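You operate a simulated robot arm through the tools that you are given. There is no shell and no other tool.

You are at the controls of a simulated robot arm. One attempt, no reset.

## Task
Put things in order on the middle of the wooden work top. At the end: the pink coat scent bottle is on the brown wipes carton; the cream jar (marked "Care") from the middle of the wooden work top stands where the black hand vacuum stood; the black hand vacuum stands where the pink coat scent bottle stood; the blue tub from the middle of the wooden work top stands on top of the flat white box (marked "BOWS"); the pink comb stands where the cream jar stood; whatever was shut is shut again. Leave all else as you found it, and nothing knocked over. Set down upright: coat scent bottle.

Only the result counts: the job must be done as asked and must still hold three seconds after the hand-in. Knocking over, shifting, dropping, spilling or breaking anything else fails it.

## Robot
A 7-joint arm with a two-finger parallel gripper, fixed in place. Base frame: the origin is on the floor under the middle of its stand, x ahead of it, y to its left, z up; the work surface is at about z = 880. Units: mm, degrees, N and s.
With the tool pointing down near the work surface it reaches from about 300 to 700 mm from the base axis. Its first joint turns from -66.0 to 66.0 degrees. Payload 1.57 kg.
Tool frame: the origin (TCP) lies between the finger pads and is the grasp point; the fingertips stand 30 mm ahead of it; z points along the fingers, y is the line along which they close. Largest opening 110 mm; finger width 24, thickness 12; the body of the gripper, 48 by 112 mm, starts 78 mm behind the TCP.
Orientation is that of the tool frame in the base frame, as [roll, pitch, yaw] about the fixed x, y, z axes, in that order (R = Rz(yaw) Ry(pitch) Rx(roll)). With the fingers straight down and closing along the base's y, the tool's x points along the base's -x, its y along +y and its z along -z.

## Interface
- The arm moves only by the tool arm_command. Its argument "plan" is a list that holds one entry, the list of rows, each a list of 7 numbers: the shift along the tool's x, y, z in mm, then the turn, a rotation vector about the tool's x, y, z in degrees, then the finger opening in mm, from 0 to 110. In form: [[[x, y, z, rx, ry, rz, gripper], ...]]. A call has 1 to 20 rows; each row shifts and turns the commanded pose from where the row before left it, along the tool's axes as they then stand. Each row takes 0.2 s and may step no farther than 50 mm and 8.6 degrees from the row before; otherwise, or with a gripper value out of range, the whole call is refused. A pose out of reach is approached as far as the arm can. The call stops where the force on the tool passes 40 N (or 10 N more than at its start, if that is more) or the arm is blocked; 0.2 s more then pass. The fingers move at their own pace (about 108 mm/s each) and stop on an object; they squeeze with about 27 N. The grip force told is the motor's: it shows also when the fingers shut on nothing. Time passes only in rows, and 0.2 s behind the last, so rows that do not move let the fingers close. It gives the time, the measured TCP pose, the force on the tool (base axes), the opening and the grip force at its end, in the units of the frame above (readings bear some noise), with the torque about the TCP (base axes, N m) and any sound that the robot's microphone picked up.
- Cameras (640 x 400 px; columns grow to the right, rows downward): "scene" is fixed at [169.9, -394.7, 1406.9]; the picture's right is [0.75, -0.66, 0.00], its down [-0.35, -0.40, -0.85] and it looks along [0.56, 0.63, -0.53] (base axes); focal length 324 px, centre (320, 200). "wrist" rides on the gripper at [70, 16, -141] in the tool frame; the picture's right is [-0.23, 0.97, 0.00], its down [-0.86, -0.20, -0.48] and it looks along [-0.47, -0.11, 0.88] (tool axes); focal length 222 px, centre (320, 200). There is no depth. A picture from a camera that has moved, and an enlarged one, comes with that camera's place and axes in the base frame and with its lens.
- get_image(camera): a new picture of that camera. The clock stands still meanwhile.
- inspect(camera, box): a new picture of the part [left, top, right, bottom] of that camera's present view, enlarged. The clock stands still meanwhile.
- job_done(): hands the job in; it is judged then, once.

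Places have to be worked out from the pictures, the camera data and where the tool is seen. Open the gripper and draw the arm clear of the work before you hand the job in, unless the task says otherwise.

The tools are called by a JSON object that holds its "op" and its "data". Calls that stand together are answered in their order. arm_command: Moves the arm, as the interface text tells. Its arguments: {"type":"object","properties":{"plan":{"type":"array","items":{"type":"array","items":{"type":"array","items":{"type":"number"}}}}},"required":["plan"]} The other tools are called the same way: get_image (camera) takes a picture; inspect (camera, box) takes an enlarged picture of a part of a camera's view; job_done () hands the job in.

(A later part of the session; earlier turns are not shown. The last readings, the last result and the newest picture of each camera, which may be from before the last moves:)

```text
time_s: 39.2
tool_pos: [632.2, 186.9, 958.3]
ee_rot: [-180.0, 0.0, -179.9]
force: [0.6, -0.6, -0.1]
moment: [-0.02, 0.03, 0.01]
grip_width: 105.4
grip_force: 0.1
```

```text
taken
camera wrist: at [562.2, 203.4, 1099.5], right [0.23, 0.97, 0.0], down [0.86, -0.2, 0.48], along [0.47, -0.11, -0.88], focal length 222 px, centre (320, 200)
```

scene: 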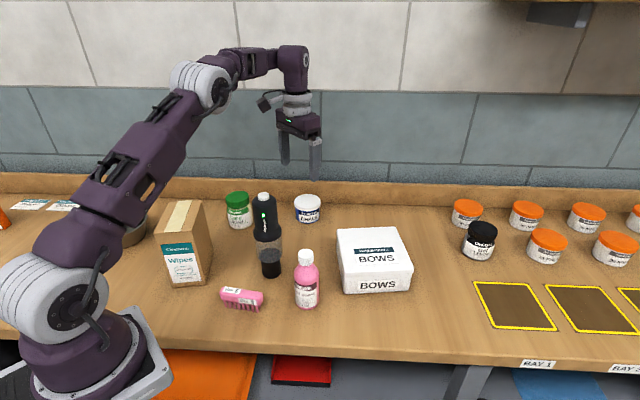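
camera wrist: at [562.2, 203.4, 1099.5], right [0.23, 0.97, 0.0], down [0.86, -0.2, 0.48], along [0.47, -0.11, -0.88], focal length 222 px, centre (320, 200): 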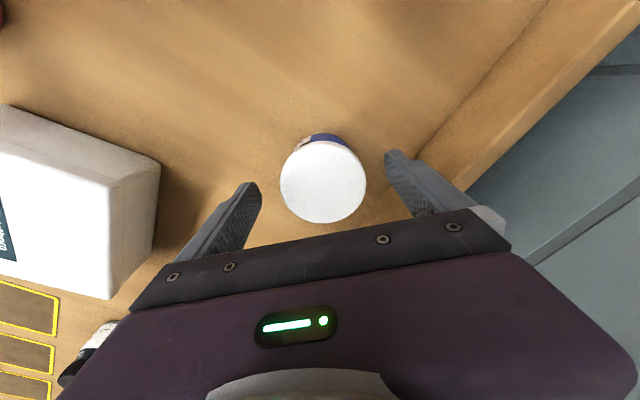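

The BOWS lid works out at about 135 mm square centred near (611, −68), z≈946. The tub is within 2 mm of the tool axis; I correct, descend to z≈918 and close.

{"op": "arm_command", "data": {"plan": [[[1, 2, 20, 0, 0, 0, 105], [0, 0, 18, 0, 0, 0, 105], [0, 0, 2, 0, 0, 0, 105], [0, 0, 0, 0, 0, 0, 105], [0, 0, 0, 0, 0, 0, 55], [0, 0, 0, 0, 0, 0, 55], [0, 0, 0, 0, 0, 0, 55], [0, 0, 0, 0, 0, 0, 55]]]}}

{"op": "get_image", "data": {"camera": "wrist"}}

{"op": "inspect", "data": {"camera": "scene", "box": [220, 100, 420, 240]}}

```text
time_s: 41.0
tool_pos: [629.5, 190.3, 916.7]
ee_rot: [180.0, 0.1, -179.9]
force: [0.5, -0.2, 0.2]
moment: [0.03, -0.02, -0.01]
grip_width: 70.5
grip_force: 27.5
```

```text
taken
camera wrist: at [559.2, 206.8, 1058.4], right [0.23, 0.97, 0.0], down [0.86, -0.2, 0.48], along [0.47, -0.11, -0.88], focal length 222 px, centre (320, 200)
```

wrist: 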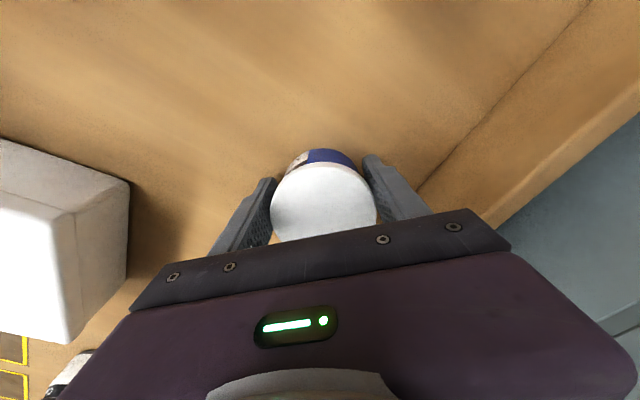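

```text
2.86 times, centred on (320, 170) of scene
camera zoom: at [169.9, -394.7, 1406.9], right [0.75, -0.66, 0.0], down [-0.35, -0.4, -0.85], along [0.56, 0.63, -0.53], focal length 924 px, centre (320, 286)
```

zoom: 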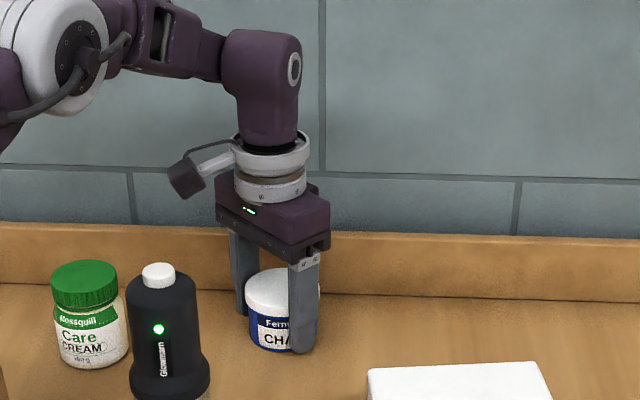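

Gripped at 70.5 mm. I lift 110 mm and check.

{"op": "arm_command", "data": {"plan": [[[0, 0, -6, 0, 0, 0, 55], [0, 0, -24, 0, 0, 0, 55], [0, 0, -35, 0, 0, 0, 55], [0, 0, -35, 0, 0, 0, 55], [0, 0, -10, 0, 0, 0, 55], [0, 0, 0, 0, 0, 0, 55]]]}}

{"op": "get_image", "data": {"camera": "wrist"}}

```text
time_s: 42.4
tool_pos: [628.4, 188.5, 1028.2]
ee_rot: [180.0, -0.1, 179.9]
force: [0.6, 0.2, -0.2]
moment: [-0.03, 0.01, -0.02]
grip_width: 70.3
grip_force: 26.7
```

```text
taken
camera wrist: at [558.3, 205.4, 1169.2], right [0.23, 0.97, 0.0], down [0.86, -0.2, 0.48], along [0.47, -0.11, -0.88], focal length 222 px, centre (320, 200)
```

wrist: 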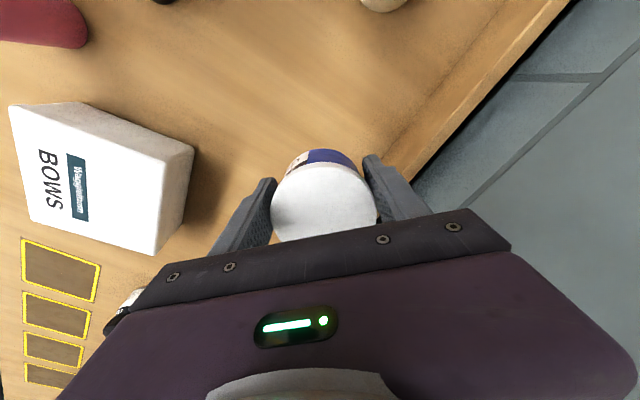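

The tub is held. I carry it over the BOWS box (tub bottom ~45 mm above the lid) and look again.

{"op": "arm_command", "data": {"plan": [[[1, -15, 0, 0, 0, 0, 55], [2, -30, 0, 0, 0, 0, 55], [3, -38, 0, 0, 0, 0, 55], [3, -38, 0, 0, 0, 0, 55], [3, -38, 0, 0, 0, 0, 55], [2, -38, 0, 0, 0, 0, 55], [2, -30, 0, 0, 0, 0, 55], [1, -20, 0, 0, 0, 0, 55], [0, -10, 0, 0, 0, 0, 55], [0, 0, 0, 0, 0, 0, 55]]]}}

{"op": "get_image", "data": {"camera": "wrist"}}

{"op": "inspect", "data": {"camera": "scene", "box": [280, 140, 480, 320]}}

```text
time_s: 44.6
tool_pos: [611.8, -66.2, 1027.6]
ee_rot: [-180.0, 0.1, -180.0]
force: [0.3, 0.6, -1.2]
moment: [0.03, 0.0, 0.0]
grip_width: 70.2
grip_force: 26.6
```

```text
taken
camera wrist: at [541.7, -50.0, 1168.7], right [0.23, 0.97, 0.0], down [0.86, -0.2, 0.48], along [0.47, -0.11, -0.88], focal length 222 px, centre (320, 200)
```

wrist: 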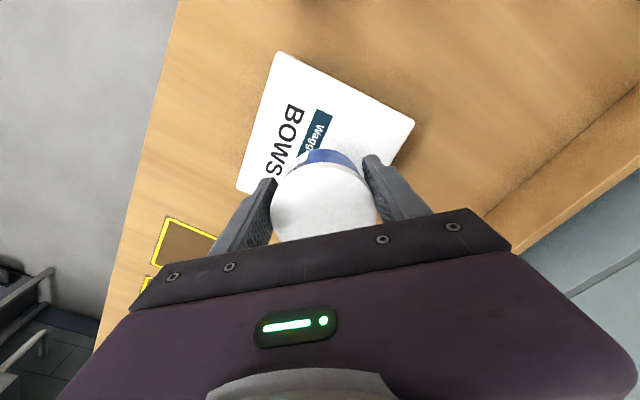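

```text
2.22 times, centred on (380, 230) of scene
camera zoom: at [169.9, -394.7, 1406.9], right [0.75, -0.66, 0.0], down [-0.35, -0.4, -0.85], along [0.56, 0.63, -0.53], focal length 719 px, centre (187, 133)
```

zoom: 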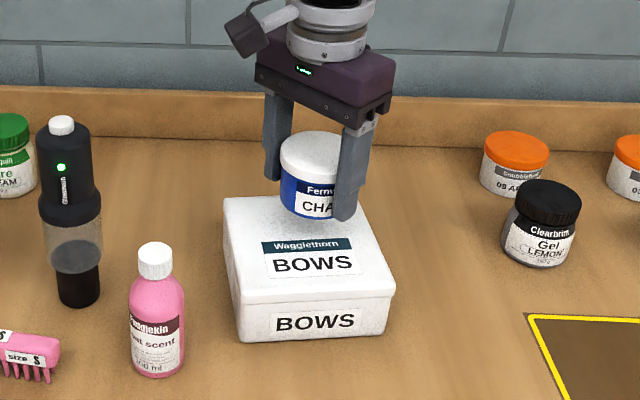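

TCP (612, −66) matches the lid centre (611, −67). I lower 38 mm first, then creep down.

{"op": "arm_command", "data": {"plan": [[[0, 0, 15, 0, 0, 0, 55], [0, 0, 15, 0, 0, 0, 55], [0, 0, 7, 0, 0, 0, 55], [0, 0, 2, 0, 0, 0, 55], [0, 0, 0, 0, 0, 0, 55]]]}}

{"op": "inspect", "data": {"camera": "scene", "box": [320, 190, 440, 300]}}

```text
time_s: 45.8
tool_pos: [613.2, -66.7, 989.4]
ee_rot: [179.9, 0.0, -180.0]
force: [-0.1, -0.3, -0.9]
moment: [0.01, 0.02, -0.02]
grip_width: 70.2
grip_force: 27.4
```

```text
3.64 times, centred on (380, 245) of scene
camera zoom: at [169.9, -394.7, 1406.9], right [0.75, -0.66, 0.0], down [-0.35, -0.4, -0.85], along [0.56, 0.63, -0.53], focal length 1177 px, centre (102, 36)
```

zoom: 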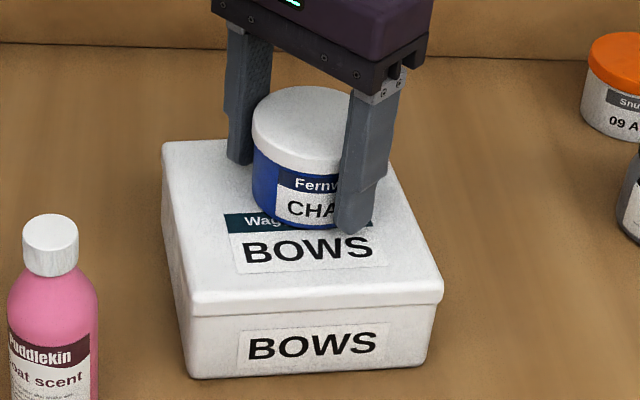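

Close above the lid now. I creep down 1 mm per row and watch the force.

{"op": "arm_command", "data": {"plan": [[[0, 0, 1, 0, 0, 0, 55], [0, 0, 1, 0, 0, 0, 55], [0, 0, 1, 0, 0, 0, 55], [0, 0, 0, 0, 0, 0, 55]]]}}

```text
time_s: 46.8
tool_pos: [613.4, -67.4, 987.2]
ee_rot: [-180.0, 0.1, -180.0]
force: [-3.5, 4.2, 20.1]
moment: [0.18, 0.05, -0.02]
grip_width: 70.8
grip_force: 27.4
```

Contact on the lid (20 N). I ease back slightly, open, and rise straight up.

{"op": "arm_command", "data": {"plan": [[[0, 0, -0.8, 0, 0, 0, 71], [0, 0, 0, 0, 0, 0, 80], [0, 0, 0, 0, 0, 0, 95], [0, 0, 0, 0, 0, 0, 100], [0, 0, -20, 0, 0, 0, 100], [0, 0, -35, 0, 0, 0, 100], [0, 0, -45, 0, 0, 0, 100], [0, 0, -40, 0, 0, 0, 100], [0, 0, 0, 0, 0, 0, 100]]]}}

{"op": "get_image", "data": {"camera": "scene"}}

{"op": "get_image", "data": {"camera": "wrist"}}

```text
time_s: 48.8
tool_pos: [613.4, -69.2, 1127.9]
ee_rot: [179.9, -0.1, -180.0]
force: [0.3, -0.4, -0.2]
moment: [-0.02, -0.01, 0.01]
grip_width: 100.1
grip_force: 0.1
```

```text
taken
```

scene: 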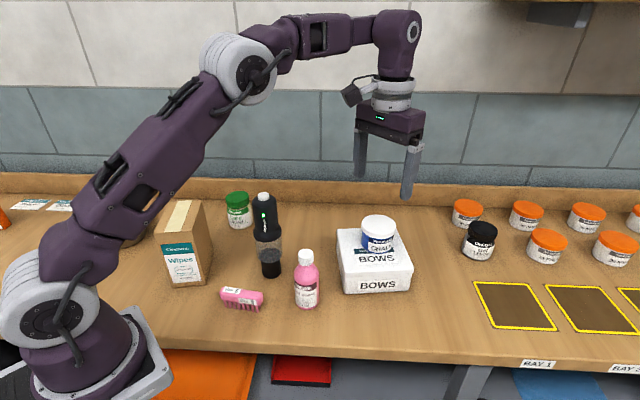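

```text
taken
camera wrist: at [543.1, -52.9, 1268.3], right [0.23, 0.97, 0.0], down [0.86, -0.2, 0.48], along [0.47, -0.11, -0.88], focal length 222 px, centre (320, 200)
```

wrist: 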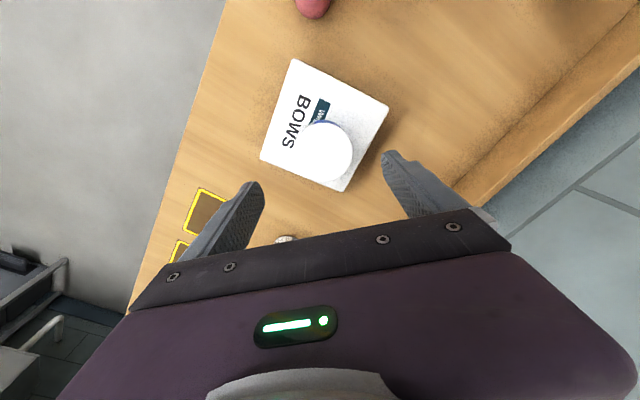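

The tub stands on the BOWS box. Now the comb: I rise while drawing back toward (344, 31), staying well above vacuum and bottle.

{"op": "arm_command", "data": {"plan": [[[25, 5, -25, 0, 0, 0, 80], [35, 12, -35, 0, 0, 0, 80], [40, 15, -25, 0, 0, 0, 80], [40, 16, 0, 0, 0, 0, 80], [40, 16, 0, 0, 0, 0, 80], [40, 16, 0, 0, 0, 0, 80], [30, 12, 0, 0, 0, 0, 80], [19, 8, 0, 0, 0, 0, 80], [0, 0, 0, 0, 0, 0, 80]]]}}

{"op": "get_image", "data": {"camera": "wrist"}}

{"op": "get_image", "data": {"camera": "scene"}}

```text
refused: row 2 steps farther than a row can; nothing moved
```

```text
taken
camera wrist: at [543.1, -52.9, 1268.3], right [0.23, 0.97, 0.0], down [0.86, -0.2, 0.48], along [0.47, -0.11, -0.88], focal length 222 px, centre (320, 200)
```

wrist: 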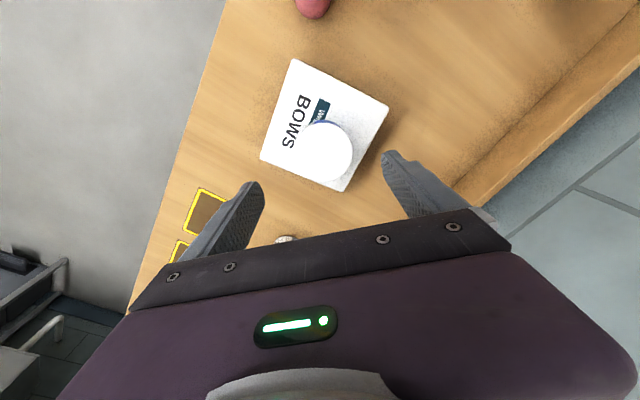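

```text
taken
```

scene: 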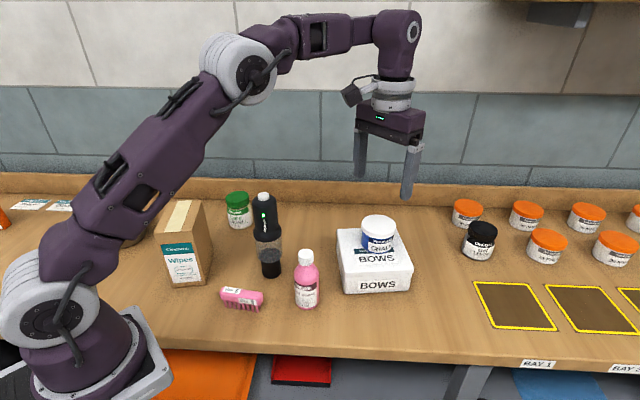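

One row exceeded 50 mm, so nothing moved. I resend with smaller steps.

{"op": "arm_command", "data": {"plan": [[[20, 4, -25, 0, 0, 0, 80], [28, 10, -28, 0, 0, 0, 80], [34, 14, -25, 0, 0, 0, 80], [38, 15, -7, 0, 0, 0, 80], [40, 15, 0, 0, 0, 0, 80], [40, 15, 0, 0, 0, 0, 80], [35, 14, 0, 0, 0, 0, 80], [25, 9, 0, 0, 0, 0, 80], [9, 4, 0, 0, 0, 0, 80], [0, 0, 0, 0, 0, 0, 80]]]}}

{"op": "get_image", "data": {"camera": "wrist"}}

{"op": "get_image", "data": {"camera": "scene"}}

```text
time_s: 51.0
tool_pos: [342.7, 30.3, 1210.3]
ee_rot: [180.0, 0.0, 179.9]
force: [-0.1, 1.5, -0.3]
moment: [-0.01, 0.01, -0.02]
grip_width: 79.9
grip_force: 0.0
```

```text
taken
camera wrist: at [272.2, 46.9, 1351.7], right [0.23, 0.97, 0.0], down [0.86, -0.2, 0.48], along [0.47, -0.11, -0.88], focal length 222 px, centre (320, 200)
```

wrist: 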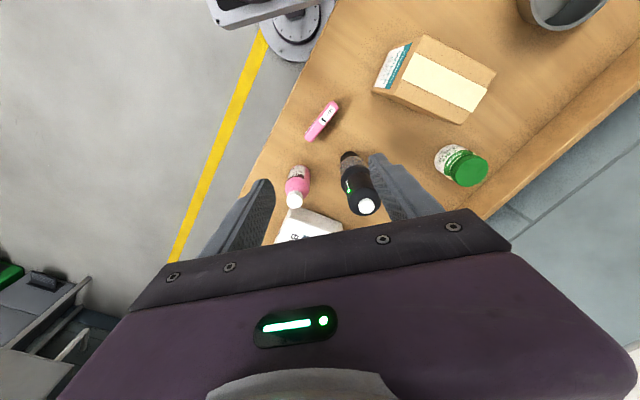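

```text
taken
```

scene: 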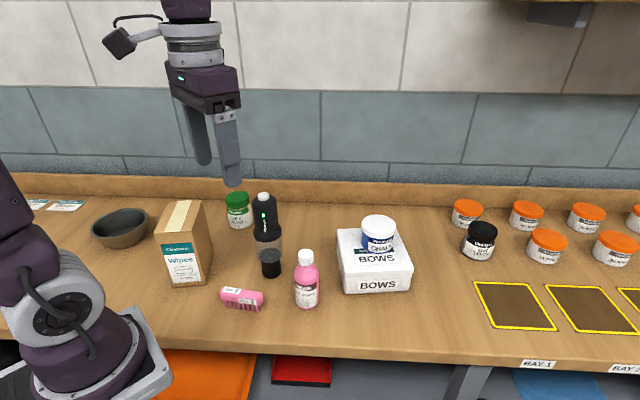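

The comb is right below. I enlarge it for its axis angle and the carton top for its corners.

{"op": "inspect", "data": {"camera": "wrist", "box": [280, 80, 380, 160]}}

{"op": "inspect", "data": {"camera": "wrist", "box": [360, 20, 520, 140]}}

{"op": "inspect", "data": {"camera": "scene", "box": [200, 260, 300, 330]}}

```text
5.00 times, centred on (330, 120) of wrist
camera zoom: at [272.2, 46.9, 1351.7], right [0.23, 0.97, 0.0], down [0.86, -0.2, 0.48], along [0.47, -0.11, -0.88], focal length 1111 px, centre (270, 600)
```

zoom: 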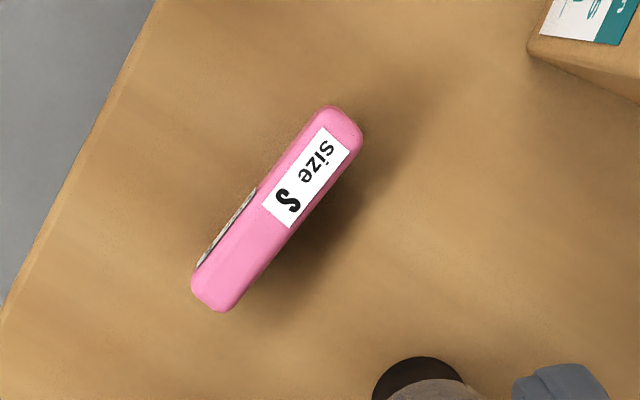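

```text
3.33 times, centred on (440, 80) of wrist
camera zoom: at [272.2, 46.9, 1351.7], right [0.23, 0.97, 0.0], down [0.86, -0.2, 0.48], along [0.47, -0.11, -0.88], focal length 740 px, centre (-80, 600)
```

zoom: 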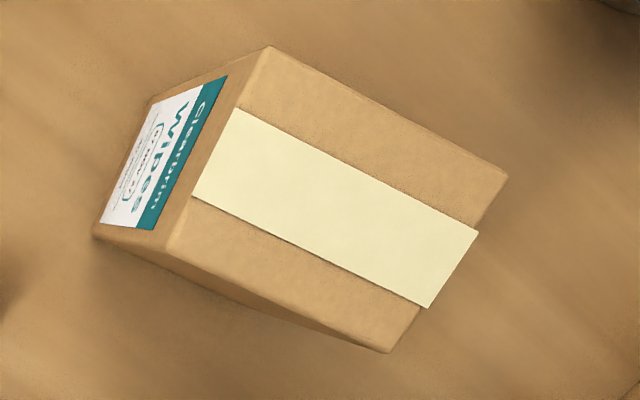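

```text
5.71 times, centred on (250, 295) of scene
camera zoom: at [169.9, -394.7, 1406.9], right [0.75, -0.66, 0.0], down [-0.35, -0.4, -0.85], along [0.56, 0.63, -0.53], focal length 1849 px, centre (720, -343)
```

zoom: 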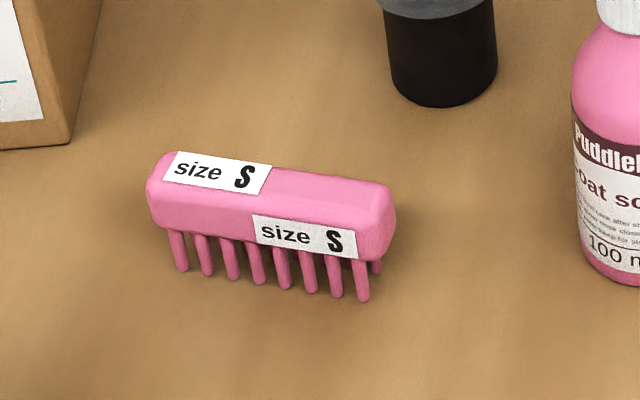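

The comb axis runs at about −51.5° (centre ≈ (343, 31), top ≈ z 925); the carton top centre is at about (314, 203). I turn the tool 51.5° in place so that the fingers close across the comb.

{"op": "arm_command", "data": {"plan": [[[0, 0, 0, 0, 0, 7.4, 70], [0, 0, 0, 0, 0, 7.4, 70], [0, 0, 0, 0, 0, 7.4, 70], [0, 0, 0, 0, 0, 7.4, 70], [0, 0, 0, 0, 0, 7.4, 70], [0, 0, 0, 0, 0, 7.4, 70], [0, 0, 0, 0, 0, 7.1, 70], [0, 0, 0, 0, 0, 0, 70]]]}}

{"op": "get_image", "data": {"camera": "wrist"}}

{"op": "get_image", "data": {"camera": "scene"}}

```text
time_s: 52.8
tool_pos: [342.9, 31.7, 1210.5]
ee_rot: [179.9, 0.0, 128.4]
force: [-0.2, -0.9, -0.4]
moment: [-0.02, 0.01, 0.02]
grip_width: 70.1
grip_force: 0.0
```

```text
taken
camera wrist: at [312.5, 97.4, 1352.2], right [0.9, 0.43, 0.0], down [0.38, -0.79, 0.48], along [0.2, -0.43, -0.88], focal length 222 px, centre (320, 200)
```

wrist: 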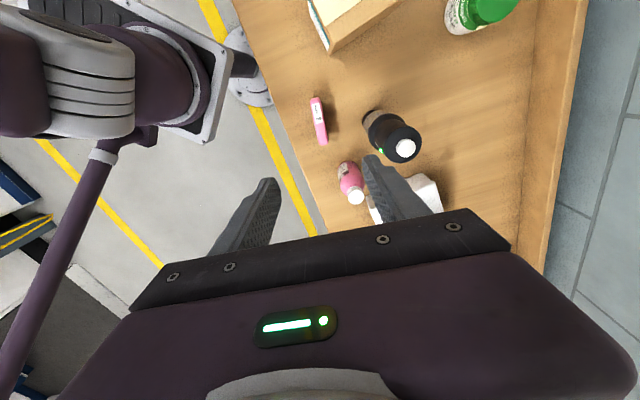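

```text
taken
```

scene: 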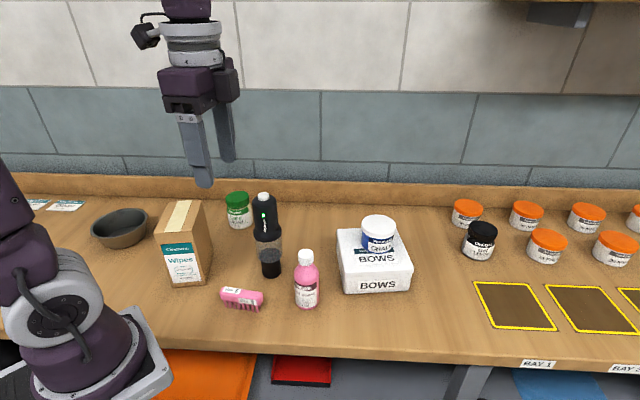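

The comb now lines up with the tool's x axis. I enlarge to measure the remaining offset.

{"op": "inspect", "data": {"camera": "wrist", "box": [270, 80, 370, 160]}}

```text
5.00 times, centred on (320, 120) of wrist
camera zoom: at [312.5, 97.4, 1352.2], right [0.9, 0.43, 0.0], down [0.38, -0.79, 0.48], along [0.2, -0.43, -0.88], focal length 1111 px, centre (320, 600)
```

zoom: 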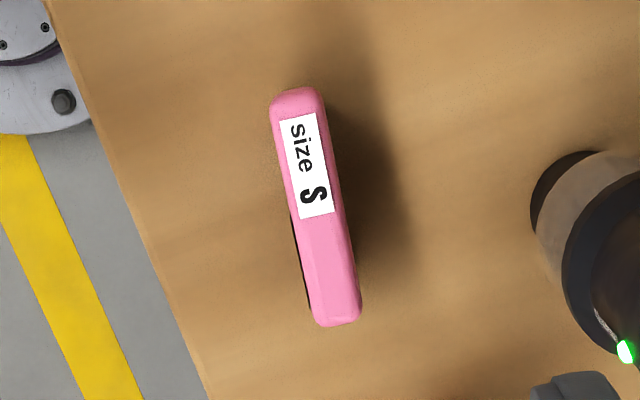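

The comb is 18 mm wide, its centre only ~3 mm along tool x off the axis, and turned ~2.5° more. I correct that and descend partway to z≈1000 with a 60 mm opening.

{"op": "arm_command", "data": {"plan": [[[2.7, 0, 0, 0, 0, 2.5, 60], [0, 0, 40, 0, 0, 0, 60], [0, 0, 45, 0, 0, 0, 60], [0, 0, 45, 0, 0, 0, 60], [0, 0, 45, 0, 0, 0, 60], [0, 0, 35, 0, 0, 0, 60], [0, 0, 0, 0, 0, 0, 60]]]}}

{"op": "get_image", "data": {"camera": "wrist"}}

{"op": "inspect", "data": {"camera": "scene", "box": [160, 160, 340, 320]}}

```text
time_s: 54.4
tool_pos: [340.8, 35.8, 1003.2]
ee_rot: [-180.0, 0.0, 125.9]
force: [-0.3, 0.6, -1.2]
moment: [0.03, 0.03, 0.02]
grip_width: 60.1
grip_force: 0.0
```

```text
taken
camera wrist: at [312.7, 102.3, 1143.7], right [0.92, 0.39, 0.0], down [0.34, -0.81, 0.48], along [0.19, -0.44, -0.88], focal length 222 px, centre (320, 200)
```

wrist: 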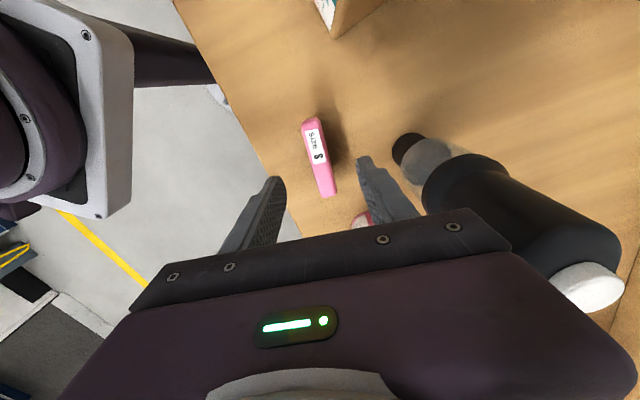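

```text
2.50 times, centred on (250, 240) of scene
camera zoom: at [169.9, -394.7, 1406.9], right [0.75, -0.66, 0.0], down [-0.35, -0.4, -0.85], along [0.56, 0.63, -0.53], focal length 809 px, centre (495, 100)
```

zoom: 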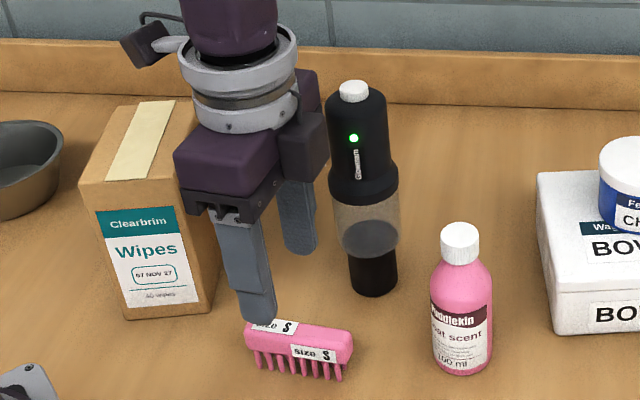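

The fingers are over the comb. Before going lower I check the gripper's side housing clearance to the vacuum with a close-up.

{"op": "inspect", "data": {"camera": "scene", "box": [200, 140, 320, 230]}}

{"op": "inspect", "data": {"camera": "wrist", "box": [270, 90, 410, 230]}}

```text
4.44 times, centred on (260, 185) of scene
camera zoom: at [169.9, -394.7, 1406.9], right [0.75, -0.66, 0.0], down [-0.35, -0.4, -0.85], along [0.56, 0.63, -0.53], focal length 1438 px, centre (587, 267)
```

zoom: 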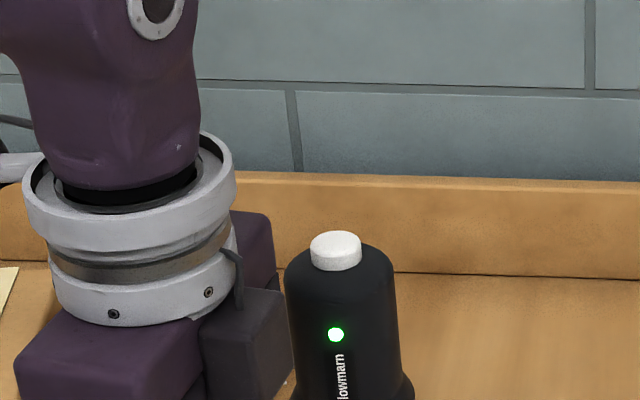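

```text
2.86 times, centred on (340, 160) of wrist
camera zoom: at [312.7, 102.3, 1143.7], right [0.92, 0.39, 0.0], down [0.34, -0.81, 0.48], along [0.19, -0.44, -0.88], focal length 635 px, centre (263, 314)
```

zoom: 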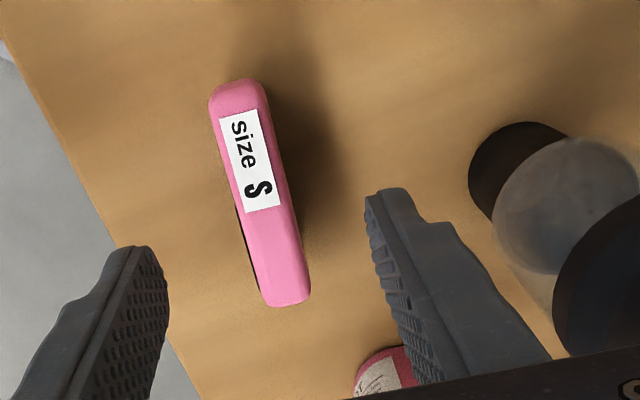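

The side housing is centred on the gripper body, leaving ~19 mm to the vacuum. The comb is centred (0–1 mm off), so I descend to z≈917 and close.

{"op": "arm_command", "data": {"plan": [[[0, 0, 35, 0, 0, 0.8, 60], [0, 0, 30, 0, 0, 0, 60], [0, 0, 16, 0, 0, 0, 60], [0, 0, 5, 0, 0, 0, 60], [0, 0, 0, 0, 0, 0, 60]]]}}

{"op": "get_image", "data": {"camera": "wrist"}}

{"op": "inspect", "data": {"camera": "scene", "box": [180, 170, 340, 320]}}

```text
time_s: 55.6
tool_pos: [339.5, 35.8, 916.4]
ee_rot: [-180.0, 0.0, 125.2]
force: [0.0, 0.6, 0.3]
moment: [0.01, -0.02, 0.0]
grip_width: 60.0
grip_force: 0.0
```

```text
taken
camera wrist: at [312.5, 102.9, 1057.1], right [0.93, 0.38, 0.0], down [0.33, -0.81, 0.48], along [0.18, -0.44, -0.88], focal length 222 px, centre (320, 200)
```

wrist: 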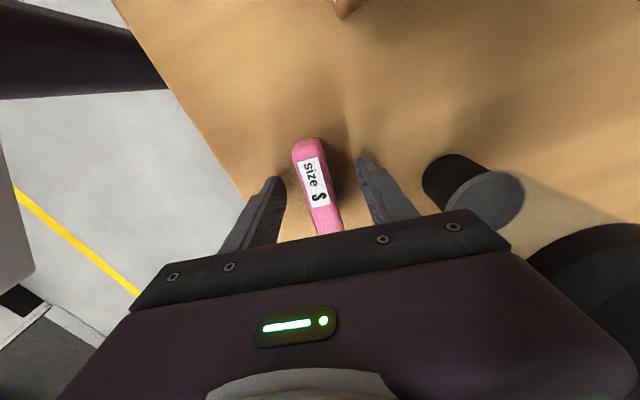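

```text
2.67 times, centred on (260, 245) of scene
camera zoom: at [169.9, -394.7, 1406.9], right [0.75, -0.66, 0.0], down [-0.35, -0.4, -0.85], along [0.56, 0.63, -0.53], focal length 863 px, centre (480, 80)
```

zoom: 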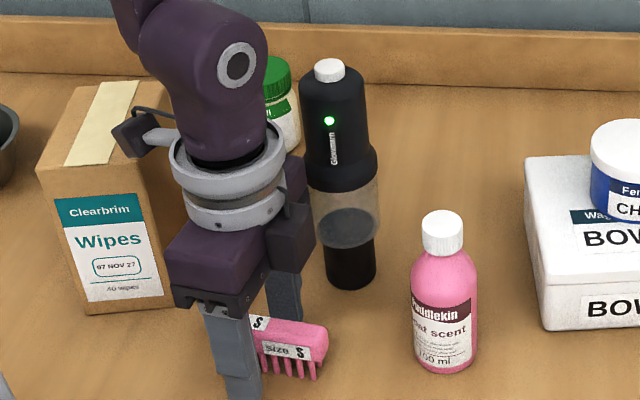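

In position with the comb between the fingers. I close.

{"op": "arm_command", "data": {"plan": [[[0, 0, 0, 0, 0, 0, 35], [0, 0, 0, 0, 0, 0, 5], [0, 0, 0, 0, 0, 0, 5], [0, 0, 0, 0, 0, 0, 5]]]}}

{"op": "get_image", "data": {"camera": "wrist"}}

```text
time_s: 56.6
tool_pos: [339.4, 36.3, 915.9]
ee_rot: [-180.0, 0.1, 125.2]
force: [-0.1, 0.1, -1.2]
moment: [-0.01, -0.01, 0.03]
grip_width: 19.2
grip_force: 26.9
```

```text
taken
camera wrist: at [312.5, 102.8, 1057.3], right [0.93, 0.38, 0.0], down [0.33, -0.81, 0.48], along [0.18, -0.44, -0.88], focal length 222 px, centre (320, 200)
```

wrist: 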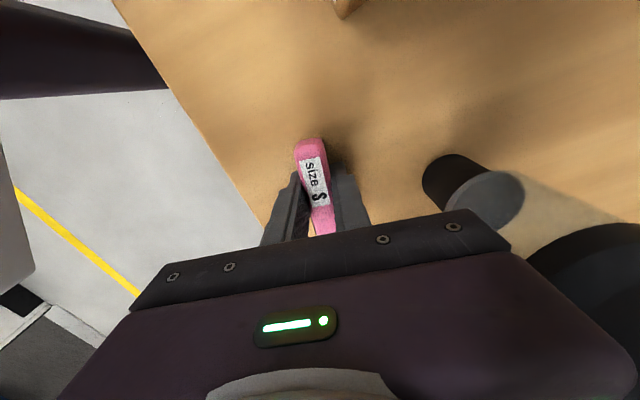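

Comb gripped at 19.2 mm. I lift a little first and check it.

{"op": "arm_command", "data": {"plan": [[[0, 0, -5, 0, 0, 0, 5], [0, 0, -20, 0, 0, 0, 5], [0, 0, -30, 0, 0, 0, 5], [0, 0, -40, 0, 0, 0, 5], [0, 0, -45, 0, 0, 0, 5], [0, 0, -45, 0, 0, 0, 5], [0, 0, -45, 0, 0, 0, 5], [0, 0, -24, 0, 0, 0, 5], [0, 0, 0, 0, 0, 0, 5]]]}}

{"op": "inspect", "data": {"camera": "scene", "box": [140, 60, 340, 260]}}

{"op": "get_image", "data": {"camera": "wrist"}}

```text
time_s: 58.6
tool_pos: [343.2, 37.1, 1172.6]
ee_rot: [180.0, 0.0, 125.3]
force: [0.0, 0.6, 0.0]
moment: [-0.01, 0.03, 0.02]
grip_width: 18.9
grip_force: 27.3
```

```text
2.00 times, centred on (240, 160) of scene
camera zoom: at [169.9, -394.7, 1406.9], right [0.75, -0.66, 0.0], down [-0.35, -0.4, -0.85], along [0.56, 0.63, -0.53], focal length 647 px, centre (480, 280)
```

zoom: 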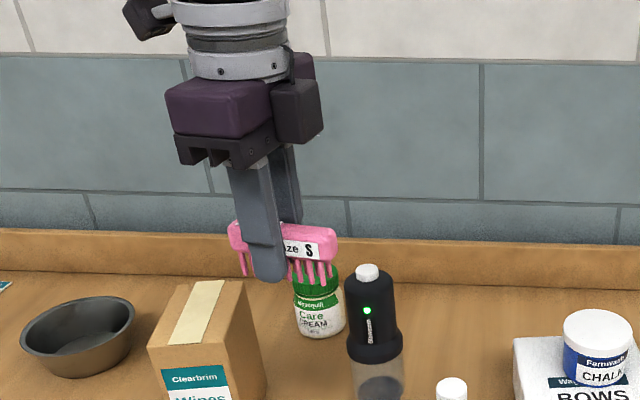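

```text
taken
camera wrist: at [315.8, 103.9, 1312.7], right [0.93, 0.38, 0.0], down [0.33, -0.81, 0.48], along [0.18, -0.44, -0.88], focal length 222 px, centre (320, 200)
```

wrist: 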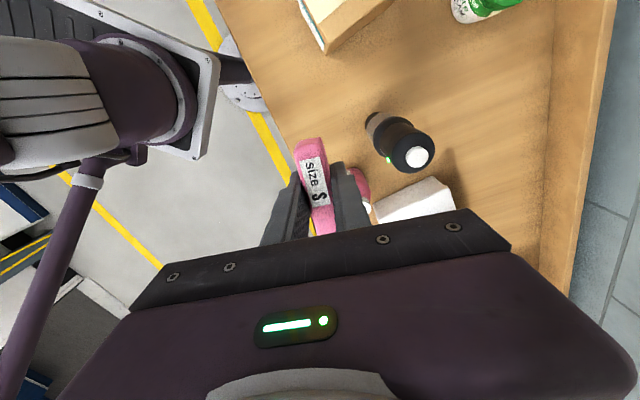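

The comb hangs level. I turn the tool back 54.7° and carry it over the carton region at this height to the jar's old place (381.5, 387).

{"op": "arm_command", "data": {"plan": [[[0, 0, 0, 0, 0, -7.8, 5], [0, 0, 0, 0, 0, -7.8, 5], [0, 0, 0, 0, 0, -7.8, 5], [0, 0, 0, 0, 0, -7.8, 5], [0, 0, 0, 0, 0, -7.8, 5], [0, 0, 0, 0, 0, -7.8, 5], [0, 0, 0, 0, 0, -7.9, 5], [-3, 20, 0, 0, 0, 0, 5], [-5, 40, 0, 0, 0, 0, 5], [-5, 40, 0, 0, 0, 0, 5], [-5, 40, 0, 0, 0, 0, 5], [-5, 40, 0, 0, 0, 0, 5], [-5, 40, 0, 0, 0, 0, 5], [-5, 40, 0, 0, 0, 0, 5], [-4, 40, 0, 0, 0, 0, 5], [-2, 35, 0, 0, 0, 0, 5], [-1, 15, 0, 0, 0, 0, 5], [0, 0, 0, 0, 0, 0, 5]]]}}

{"op": "get_image", "data": {"camera": "wrist"}}

{"op": "get_image", "data": {"camera": "scene"}}

```text
time_s: 62.4
tool_pos: [381.9, 383.3, 1169.8]
ee_rot: [179.9, 0.0, 179.9]
force: [-0.4, 0.2, 1.1]
moment: [-0.02, -0.04, -0.04]
grip_width: 19.0
grip_force: 26.9
```

```text
taken
camera wrist: at [310.5, 401.2, 1310.2], right [0.23, 0.97, 0.0], down [0.85, -0.2, 0.48], along [0.47, -0.11, -0.88], focal length 222 px, centre (320, 200)
```

wrist: 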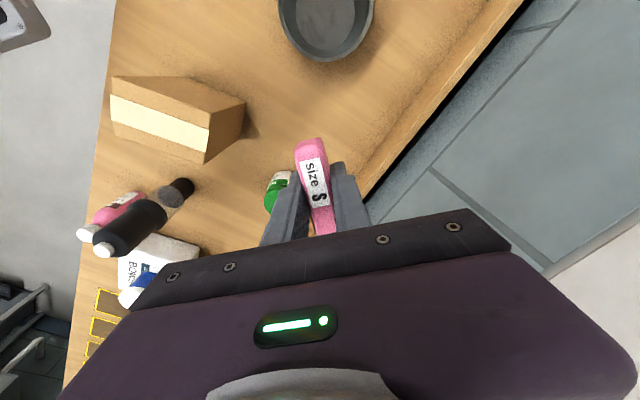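

```text
taken
```

scene: 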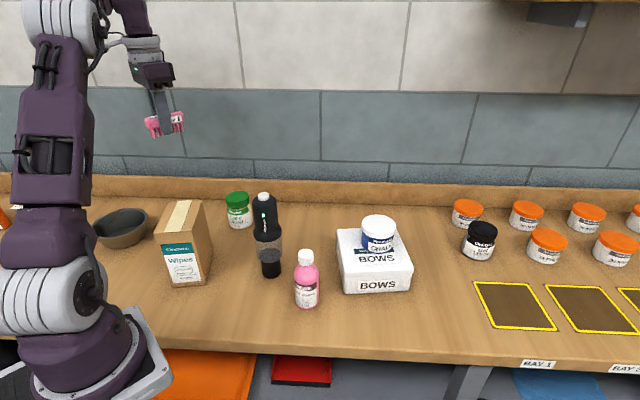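

The tool is ~2 mm short in y of the jar's old centre. I correct and descend to ~z 950, then check before touching down.

{"op": "arm_command", "data": {"plan": [[[-0.5, 2, 20, 0, 0, 0, 5], [0, 0, 40, 0, 0, 0, 5], [0, 0, 45, 0, 0, 0, 5], [0, 0, 45, 0, 0, 0, 5], [0, 0, 40, 0, 0, 0, 5], [0, 0, 25, 0, 0, 0, 5], [0, 0, 0, 0, 0, 0, 5]]]}}

{"op": "get_image", "data": {"camera": "wrist"}}

{"op": "inspect", "data": {"camera": "scene", "box": [90, 100, 290, 260]}}

```text
time_s: 64.0
tool_pos: [382.0, 383.3, 957.6]
ee_rot: [-180.0, 0.0, 179.9]
force: [-0.5, 0.4, -0.7]
moment: [0.0, -0.02, -0.03]
grip_width: 19.0
grip_force: 26.3
```

```text
taken
camera wrist: at [311.6, 400.6, 1097.8], right [0.23, 0.97, 0.0], down [0.85, -0.2, 0.48], along [0.47, -0.11, -0.88], focal length 222 px, centre (320, 200)
```

wrist: 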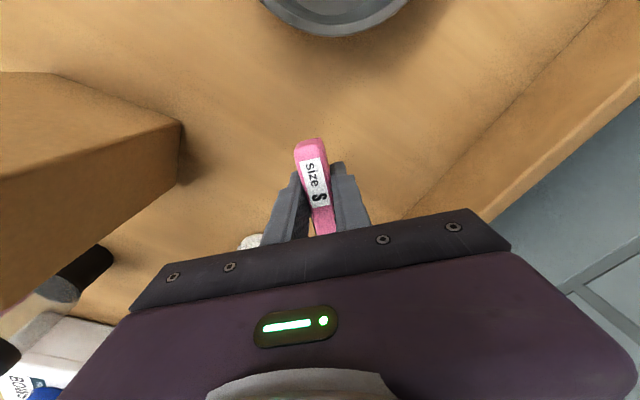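

```text
2.50 times, centred on (190, 180) of scene
camera zoom: at [169.9, -394.7, 1406.9], right [0.75, -0.66, 0.0], down [-0.35, -0.4, -0.85], along [0.56, 0.63, -0.53], focal length 809 px, centre (645, 250)
```

zoom: 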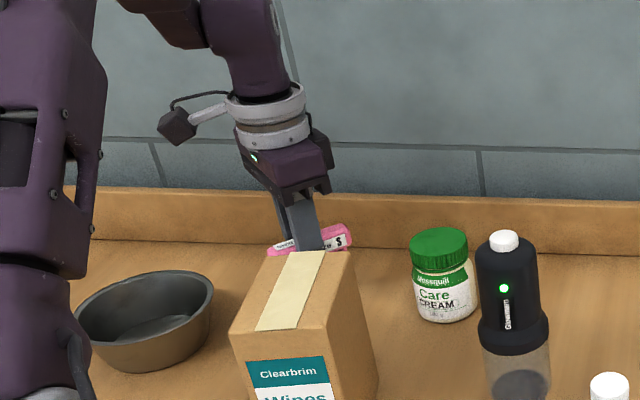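

Reading y≈384 vs target 387, so I shift +3 mm and lower to just above the table.

{"op": "arm_command", "data": {"plan": [[[0, 3, 8, 0, 0, 0, 5], [0, 0, 15, 0, 0, 0, 5], [0, 0, 10, 0, 0, 0, 5], [0, 0, 4, 0, 0, 0, 5], [0, 0, 1.5, 0, 0, 0, 5], [0, 0, 0, 0, 0, 0, 5]]]}}

```text
time_s: 65.4
tool_pos: [382.1, 390.9, 916.1]
ee_rot: [-180.0, 0.0, 179.9]
force: [0.5, -0.1, 0.1]
moment: [0.02, 0.02, 0.0]
grip_width: 19.0
grip_force: 27.0
```

The pose reading jumped a little (noise); I check via the camera pose and picture before the final touch.

{"op": "get_image", "data": {"camera": "wrist"}}

{"op": "arm_command", "data": {"plan": [[[0, 0, 0, 0, 0, 0, 5]]]}}

```text
taken
camera wrist: at [312.0, 407.0, 1057.5], right [0.23, 0.97, 0.0], down [0.85, -0.2, 0.48], along [0.47, -0.11, -0.88], focal length 222 px, centre (320, 200)
```

wrist: 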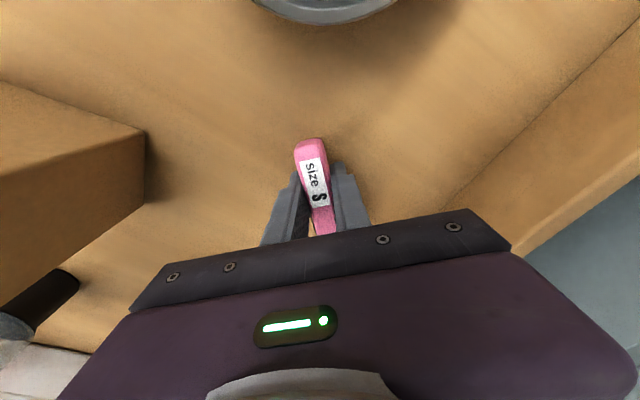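

```text
time_s: 65.8
tool_pos: [382.3, 389.4, 916.5]
ee_rot: [180.0, 0.0, 179.9]
force: [0.0, -0.3, 0.3]
moment: [-0.02, 0.02, -0.03]
grip_width: 18.9
grip_force: 27.1
```

Compared with the jar-grasp picture (carton's base corner shifted), the tool is ~3 mm too far in +y. I lift 1.5 mm, shift −3.5 mm and re-check.

{"op": "arm_command", "data": {"plan": [[[0, 0, -1.5, 0, 0, 0, 5], [0, -3.5, 0, 0, 0, 0, 5], [0, 0, 1, 0, 0, 0, 5], [0, 0, 0, 0, 0, 0, 5]]]}}

{"op": "get_image", "data": {"camera": "wrist"}}

```text
time_s: 66.8
tool_pos: [383.7, 385.8, 916.3]
ee_rot: [180.0, 0.0, 179.9]
force: [0.5, 0.5, -0.5]
moment: [-0.02, -0.03, -0.02]
grip_width: 19.3
grip_force: 27.8
```

```text
taken
camera wrist: at [313.1, 403.2, 1057.3], right [0.23, 0.97, 0.0], down [0.85, -0.2, 0.48], along [0.47, -0.11, -0.88], focal length 222 px, centre (320, 200)
```

wrist: 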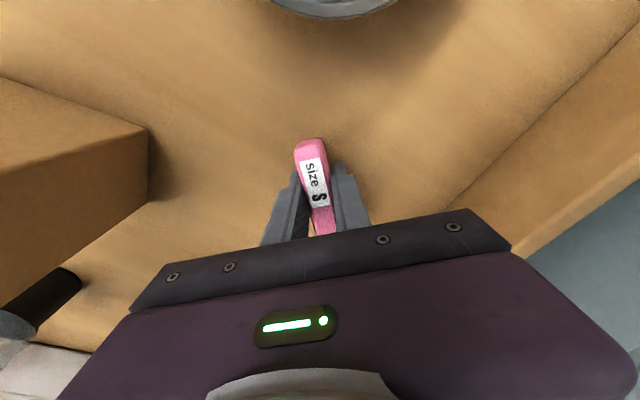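

Now at (383, 387). I creep down until contact.

{"op": "arm_command", "data": {"plan": [[[0, 0, 0.7, 0, 0, 0, 5], [0, 0, 0.6, 0, 0, 0, 5], [0, 0, 0, 0, 0, 0, 5]]]}}

```text
time_s: 67.6
tool_pos: [383.2, 386.3, 917.9]
ee_rot: [179.9, 0.1, 179.9]
force: [2.4, -2.1, 16.4]
moment: [-0.09, -0.02, 0.0]
grip_width: 19.2
grip_force: 27.2
```

Contact (16 N). I ease up 0.6 mm, open gently and rise.

{"op": "arm_command", "data": {"plan": [[[0, 0, -0.6, 0, 0, 0, 20], [0, 0, 0, 0, 0, 0, 30], [0, 0, 0, 0, 0, 0, 45], [0, 0, 0, 0, 0, 0, 60], [0, 0, -20, 0, 0, 0, 60], [0, 0, -35, 0, 0, 0, 60], [0, 0, -45, 0, 0, 0, 60], [0, 0, -45, 0, 0, 0, 60], [0, 0, -45, 0, 0, 0, 60], [0, 0, -45, 0, 0, 0, 60], [0, 0, 0, 0, 0, 0, 60]]]}}

{"op": "get_image", "data": {"camera": "wrist"}}

{"op": "get_image", "data": {"camera": "scene"}}

```text
time_s: 70.0
tool_pos: [383.1, 381.5, 1151.9]
ee_rot: [179.9, 0.0, 179.9]
force: [-0.8, 0.5, -0.8]
moment: [0.02, -0.01, -0.01]
grip_width: 59.7
grip_force: 0.1
```

```text
taken
camera wrist: at [312.3, 400.2, 1293.2], right [0.23, 0.97, 0.0], down [0.85, -0.2, 0.48], along [0.47, -0.11, -0.88], focal length 222 px, centre (320, 200)
```

wrist: 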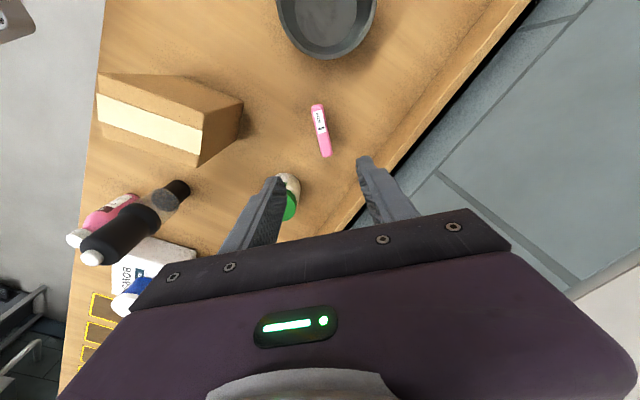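

```text
taken
```

scene: 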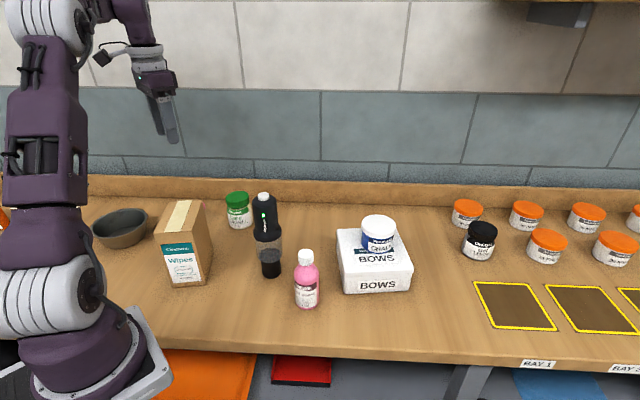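

The comb stands upright at the jar's old place. Now back to the parked bottle: I rise to z≈1200 and travel over to (445, −40).

{"op": "arm_command", "data": {"plan": [[[0, -10, -20, 0, 0, 0, 100], [-4, -25, -25, 0, 0, 0, 100], [-5, -38, -10, 0, 0, 0, 100], [-6, -40, 0, 0, 0, 0, 100], [-6, -40, 0, 0, 0, 0, 100], [-6, -40, 0, 0, 0, 0, 100], [-6, -40, 0, 0, 0, 0, 100], [-6, -40, 0, 0, 0, 0, 100], [-6, -40, 0, 0, 0, 0, 100], [-6, -40, 0, 0, 0, 0, 100], [-6, -40, 0, 0, 0, 0, 100], [-5, -30, 0, 0, 0, 0, 100], [0, 0, 0, 0, 0, 0, 100]]]}}

{"op": "get_image", "data": {"camera": "wrist"}}

{"op": "get_image", "data": {"camera": "scene"}}

```text
time_s: 72.8
tool_pos: [443.8, -36.8, 1206.1]
ee_rot: [-180.0, 0.0, 179.9]
force: [-0.3, 0.2, 0.1]
moment: [0.02, 0.02, 0.0]
grip_width: 100.0
grip_force: 0.1
```

```text
taken
camera wrist: at [374.3, -19.3, 1347.4], right [0.23, 0.97, 0.0], down [0.86, -0.2, 0.48], along [0.47, -0.11, -0.88], focal length 222 px, centre (320, 200)
```

wrist: 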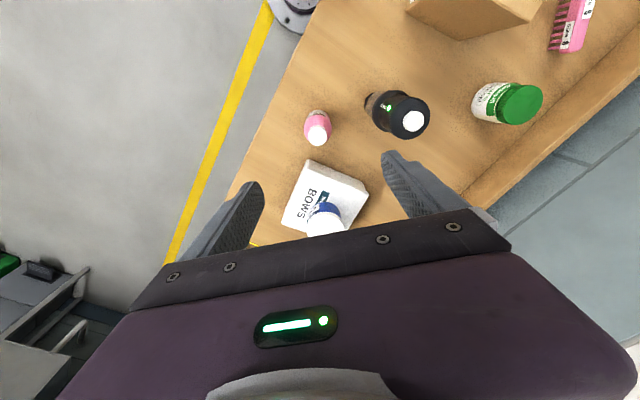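

```text
taken
```

scene: 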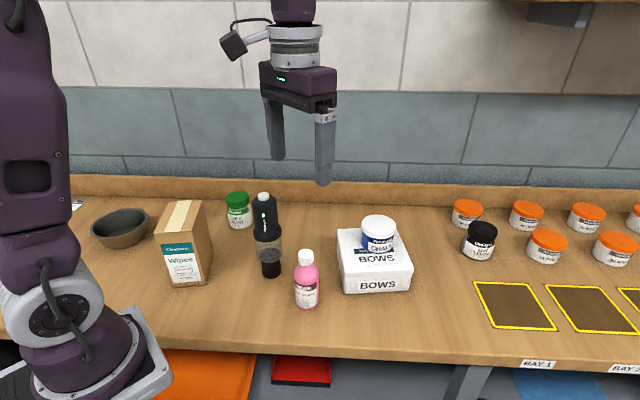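

Bottle at about (445, −39). I shift slightly and descend to z≈1060 with an 85 mm opening for a last alignment check.

{"op": "arm_command", "data": {"plan": [[[-1, -2, 30, 0, 0, 0, 85], [0, 0, 45, 0, 0, 0, 85], [0, 0, 45, 0, 0, 0, 85], [0, 0, 26, 0, 0, 0, 85], [0, 0, 0, 0, 0, 0, 85]]]}}

{"op": "get_image", "data": {"camera": "wrist"}}

```text
time_s: 74.0
tool_pos: [445.1, -40.3, 1059.3]
ee_rot: [179.9, 0.1, 179.9]
force: [-0.3, -0.7, 0.4]
moment: [-0.02, 0.0, -0.02]
grip_width: 85.0
grip_force: 0.0
```

```text
taken
camera wrist: at [375.0, -23.3, 1200.7], right [0.23, 0.97, 0.0], down [0.85, -0.2, 0.48], along [0.47, -0.11, -0.88], focal length 222 px, centre (320, 200)
```

wrist: 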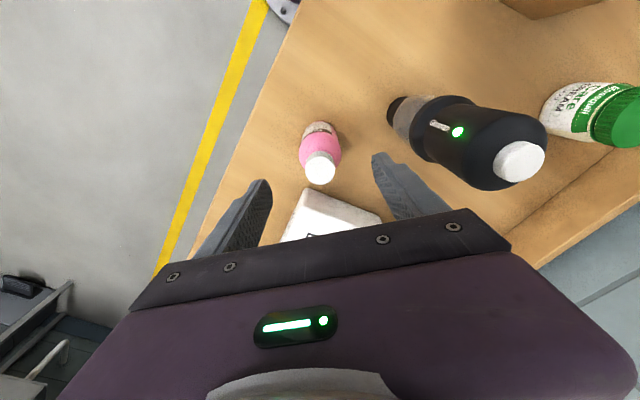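

Aligned on the cap. I descend to z≈949 and grip.

{"op": "arm_command", "data": {"plan": [[[0, 0, 40, 0, 0, 0, 85], [0, 0, 40, 0, 0, 0, 85], [0, 0, 25, 0, 0, 0, 85], [0, 0, 5, 0, 0, 0, 85], [0, 0, 0, 0, 0, 0, 85], [0, 0, 0, 0, 0, 0, 30], [0, 0, 0, 0, 0, 0, 30], [0, 0, 0, 0, 0, 0, 30]]]}}

{"op": "get_image", "data": {"camera": "wrist"}}

```text
time_s: 75.8
tool_pos: [444.6, -37.9, 948.5]
ee_rot: [180.0, 0.1, 179.8]
force: [-0.2, -0.1, -0.8]
moment: [0.0, 0.01, 0.0]
grip_width: 46.5
grip_force: 27.3
```

```text
taken
camera wrist: at [375.4, -21.5, 1090.4], right [0.23, 0.97, 0.0], down [0.85, -0.2, 0.48], along [0.47, -0.11, -0.88], focal length 222 px, centre (320, 200)
```

wrist: 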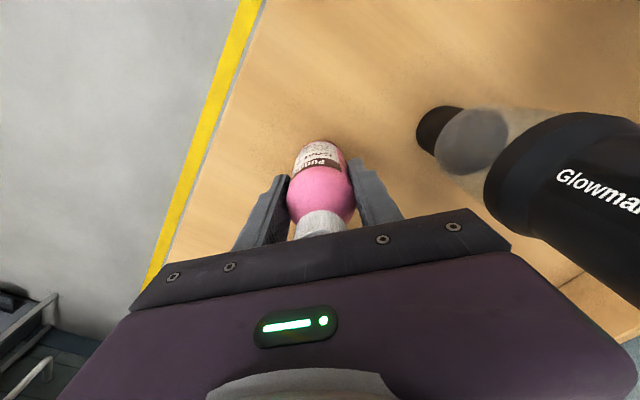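

Bottle gripped at 46.5 mm. I lift it straight up 235 mm.

{"op": "arm_command", "data": {"plan": [[[0, 0, -5, 0, 0, 0, 30], [0, 0, -20, 0, 0, 0, 30], [0, 0, -35, 0, 0, 0, 30], [0, 0, -40, 0, 0, 0, 30], [0, 0, -40, 0, 0, 0, 30], [0, 0, -40, 0, 0, 0, 30], [0, 0, -35, 0, 0, 0, 30], [0, 0, -20, 0, 0, 0, 30], [0, 0, 0, 0, 0, 0, 30]]]}}

{"op": "get_image", "data": {"camera": "scene"}}

```text
time_s: 77.8
tool_pos: [445.4, -41.8, 1184.2]
ee_rot: [179.9, 0.1, 179.9]
force: [-0.5, -0.4, -0.8]
moment: [0.01, -0.05, -0.03]
grip_width: 46.5
grip_force: 27.0
```

```text
taken
```

scene: 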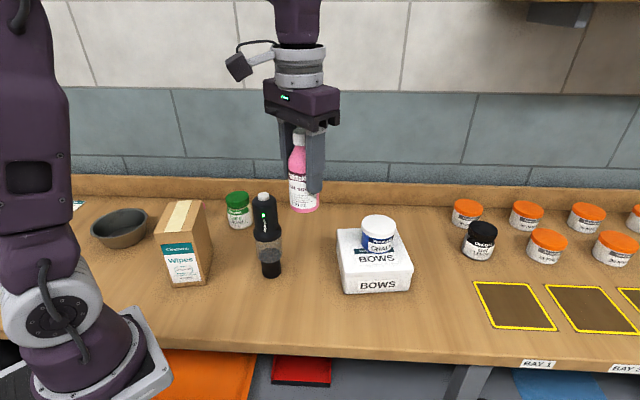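

Held well. I carry it diagonally over to the carton top centre (314, 204), bottom at z≈1115, clear of the vacuum.

{"op": "arm_command", "data": {"plan": [[[7, 13, 0, 0, 0, 0, 30], [13, 24, 0, 0, 0, 0, 30], [16, 30, 0, 0, 0, 0, 30], [16, 30, 0, 0, 0, 0, 30], [16, 30, 0, 0, 0, 0, 30], [16, 30, 0, 0, 0, 0, 30], [16, 30, 0, 0, 0, 0, 30], [15, 28, 0, 0, 0, 0, 30], [11, 20, 0, 0, 0, 0, 30], [5, 10, 0, 0, 0, 0, 30], [0, 0, 0, 0, 0, 0, 30]]]}}

{"op": "get_image", "data": {"camera": "wrist"}}

{"op": "inspect", "data": {"camera": "scene", "box": [100, 60, 300, 300]}}

```text
time_s: 80.2
tool_pos: [315.7, 205.1, 1184.3]
ee_rot: [-179.9, 0.0, 179.9]
force: [-0.2, 0.5, -0.3]
moment: [-0.03, -0.03, 0.0]
grip_width: 46.8
grip_force: 27.4
```

```text
taken
camera wrist: at [245.2, 221.7, 1324.9], right [0.23, 0.97, 0.0], down [0.85, -0.2, 0.48], along [0.47, -0.11, -0.88], focal length 222 px, centre (320, 200)
```

wrist: 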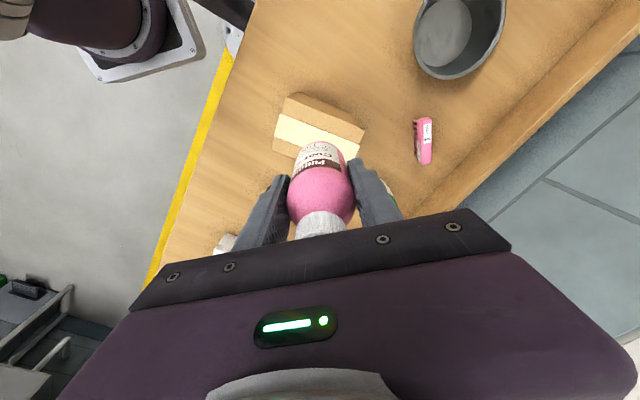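

```text
1.67 times, centred on (200, 180) of scene
camera zoom: at [169.9, -394.7, 1406.9], right [0.75, -0.66, 0.0], down [-0.35, -0.4, -0.85], along [0.56, 0.63, -0.53], focal length 539 px, centre (520, 233)
```

zoom: 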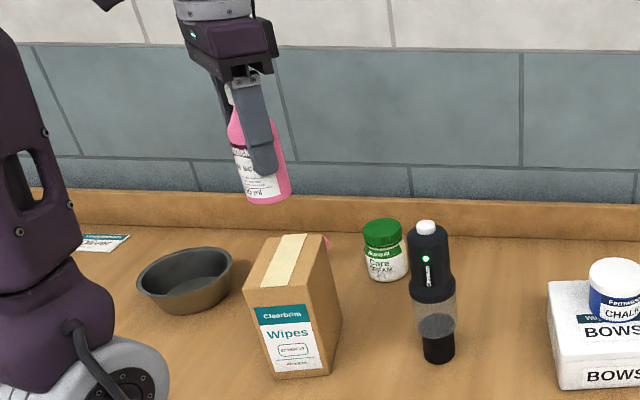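

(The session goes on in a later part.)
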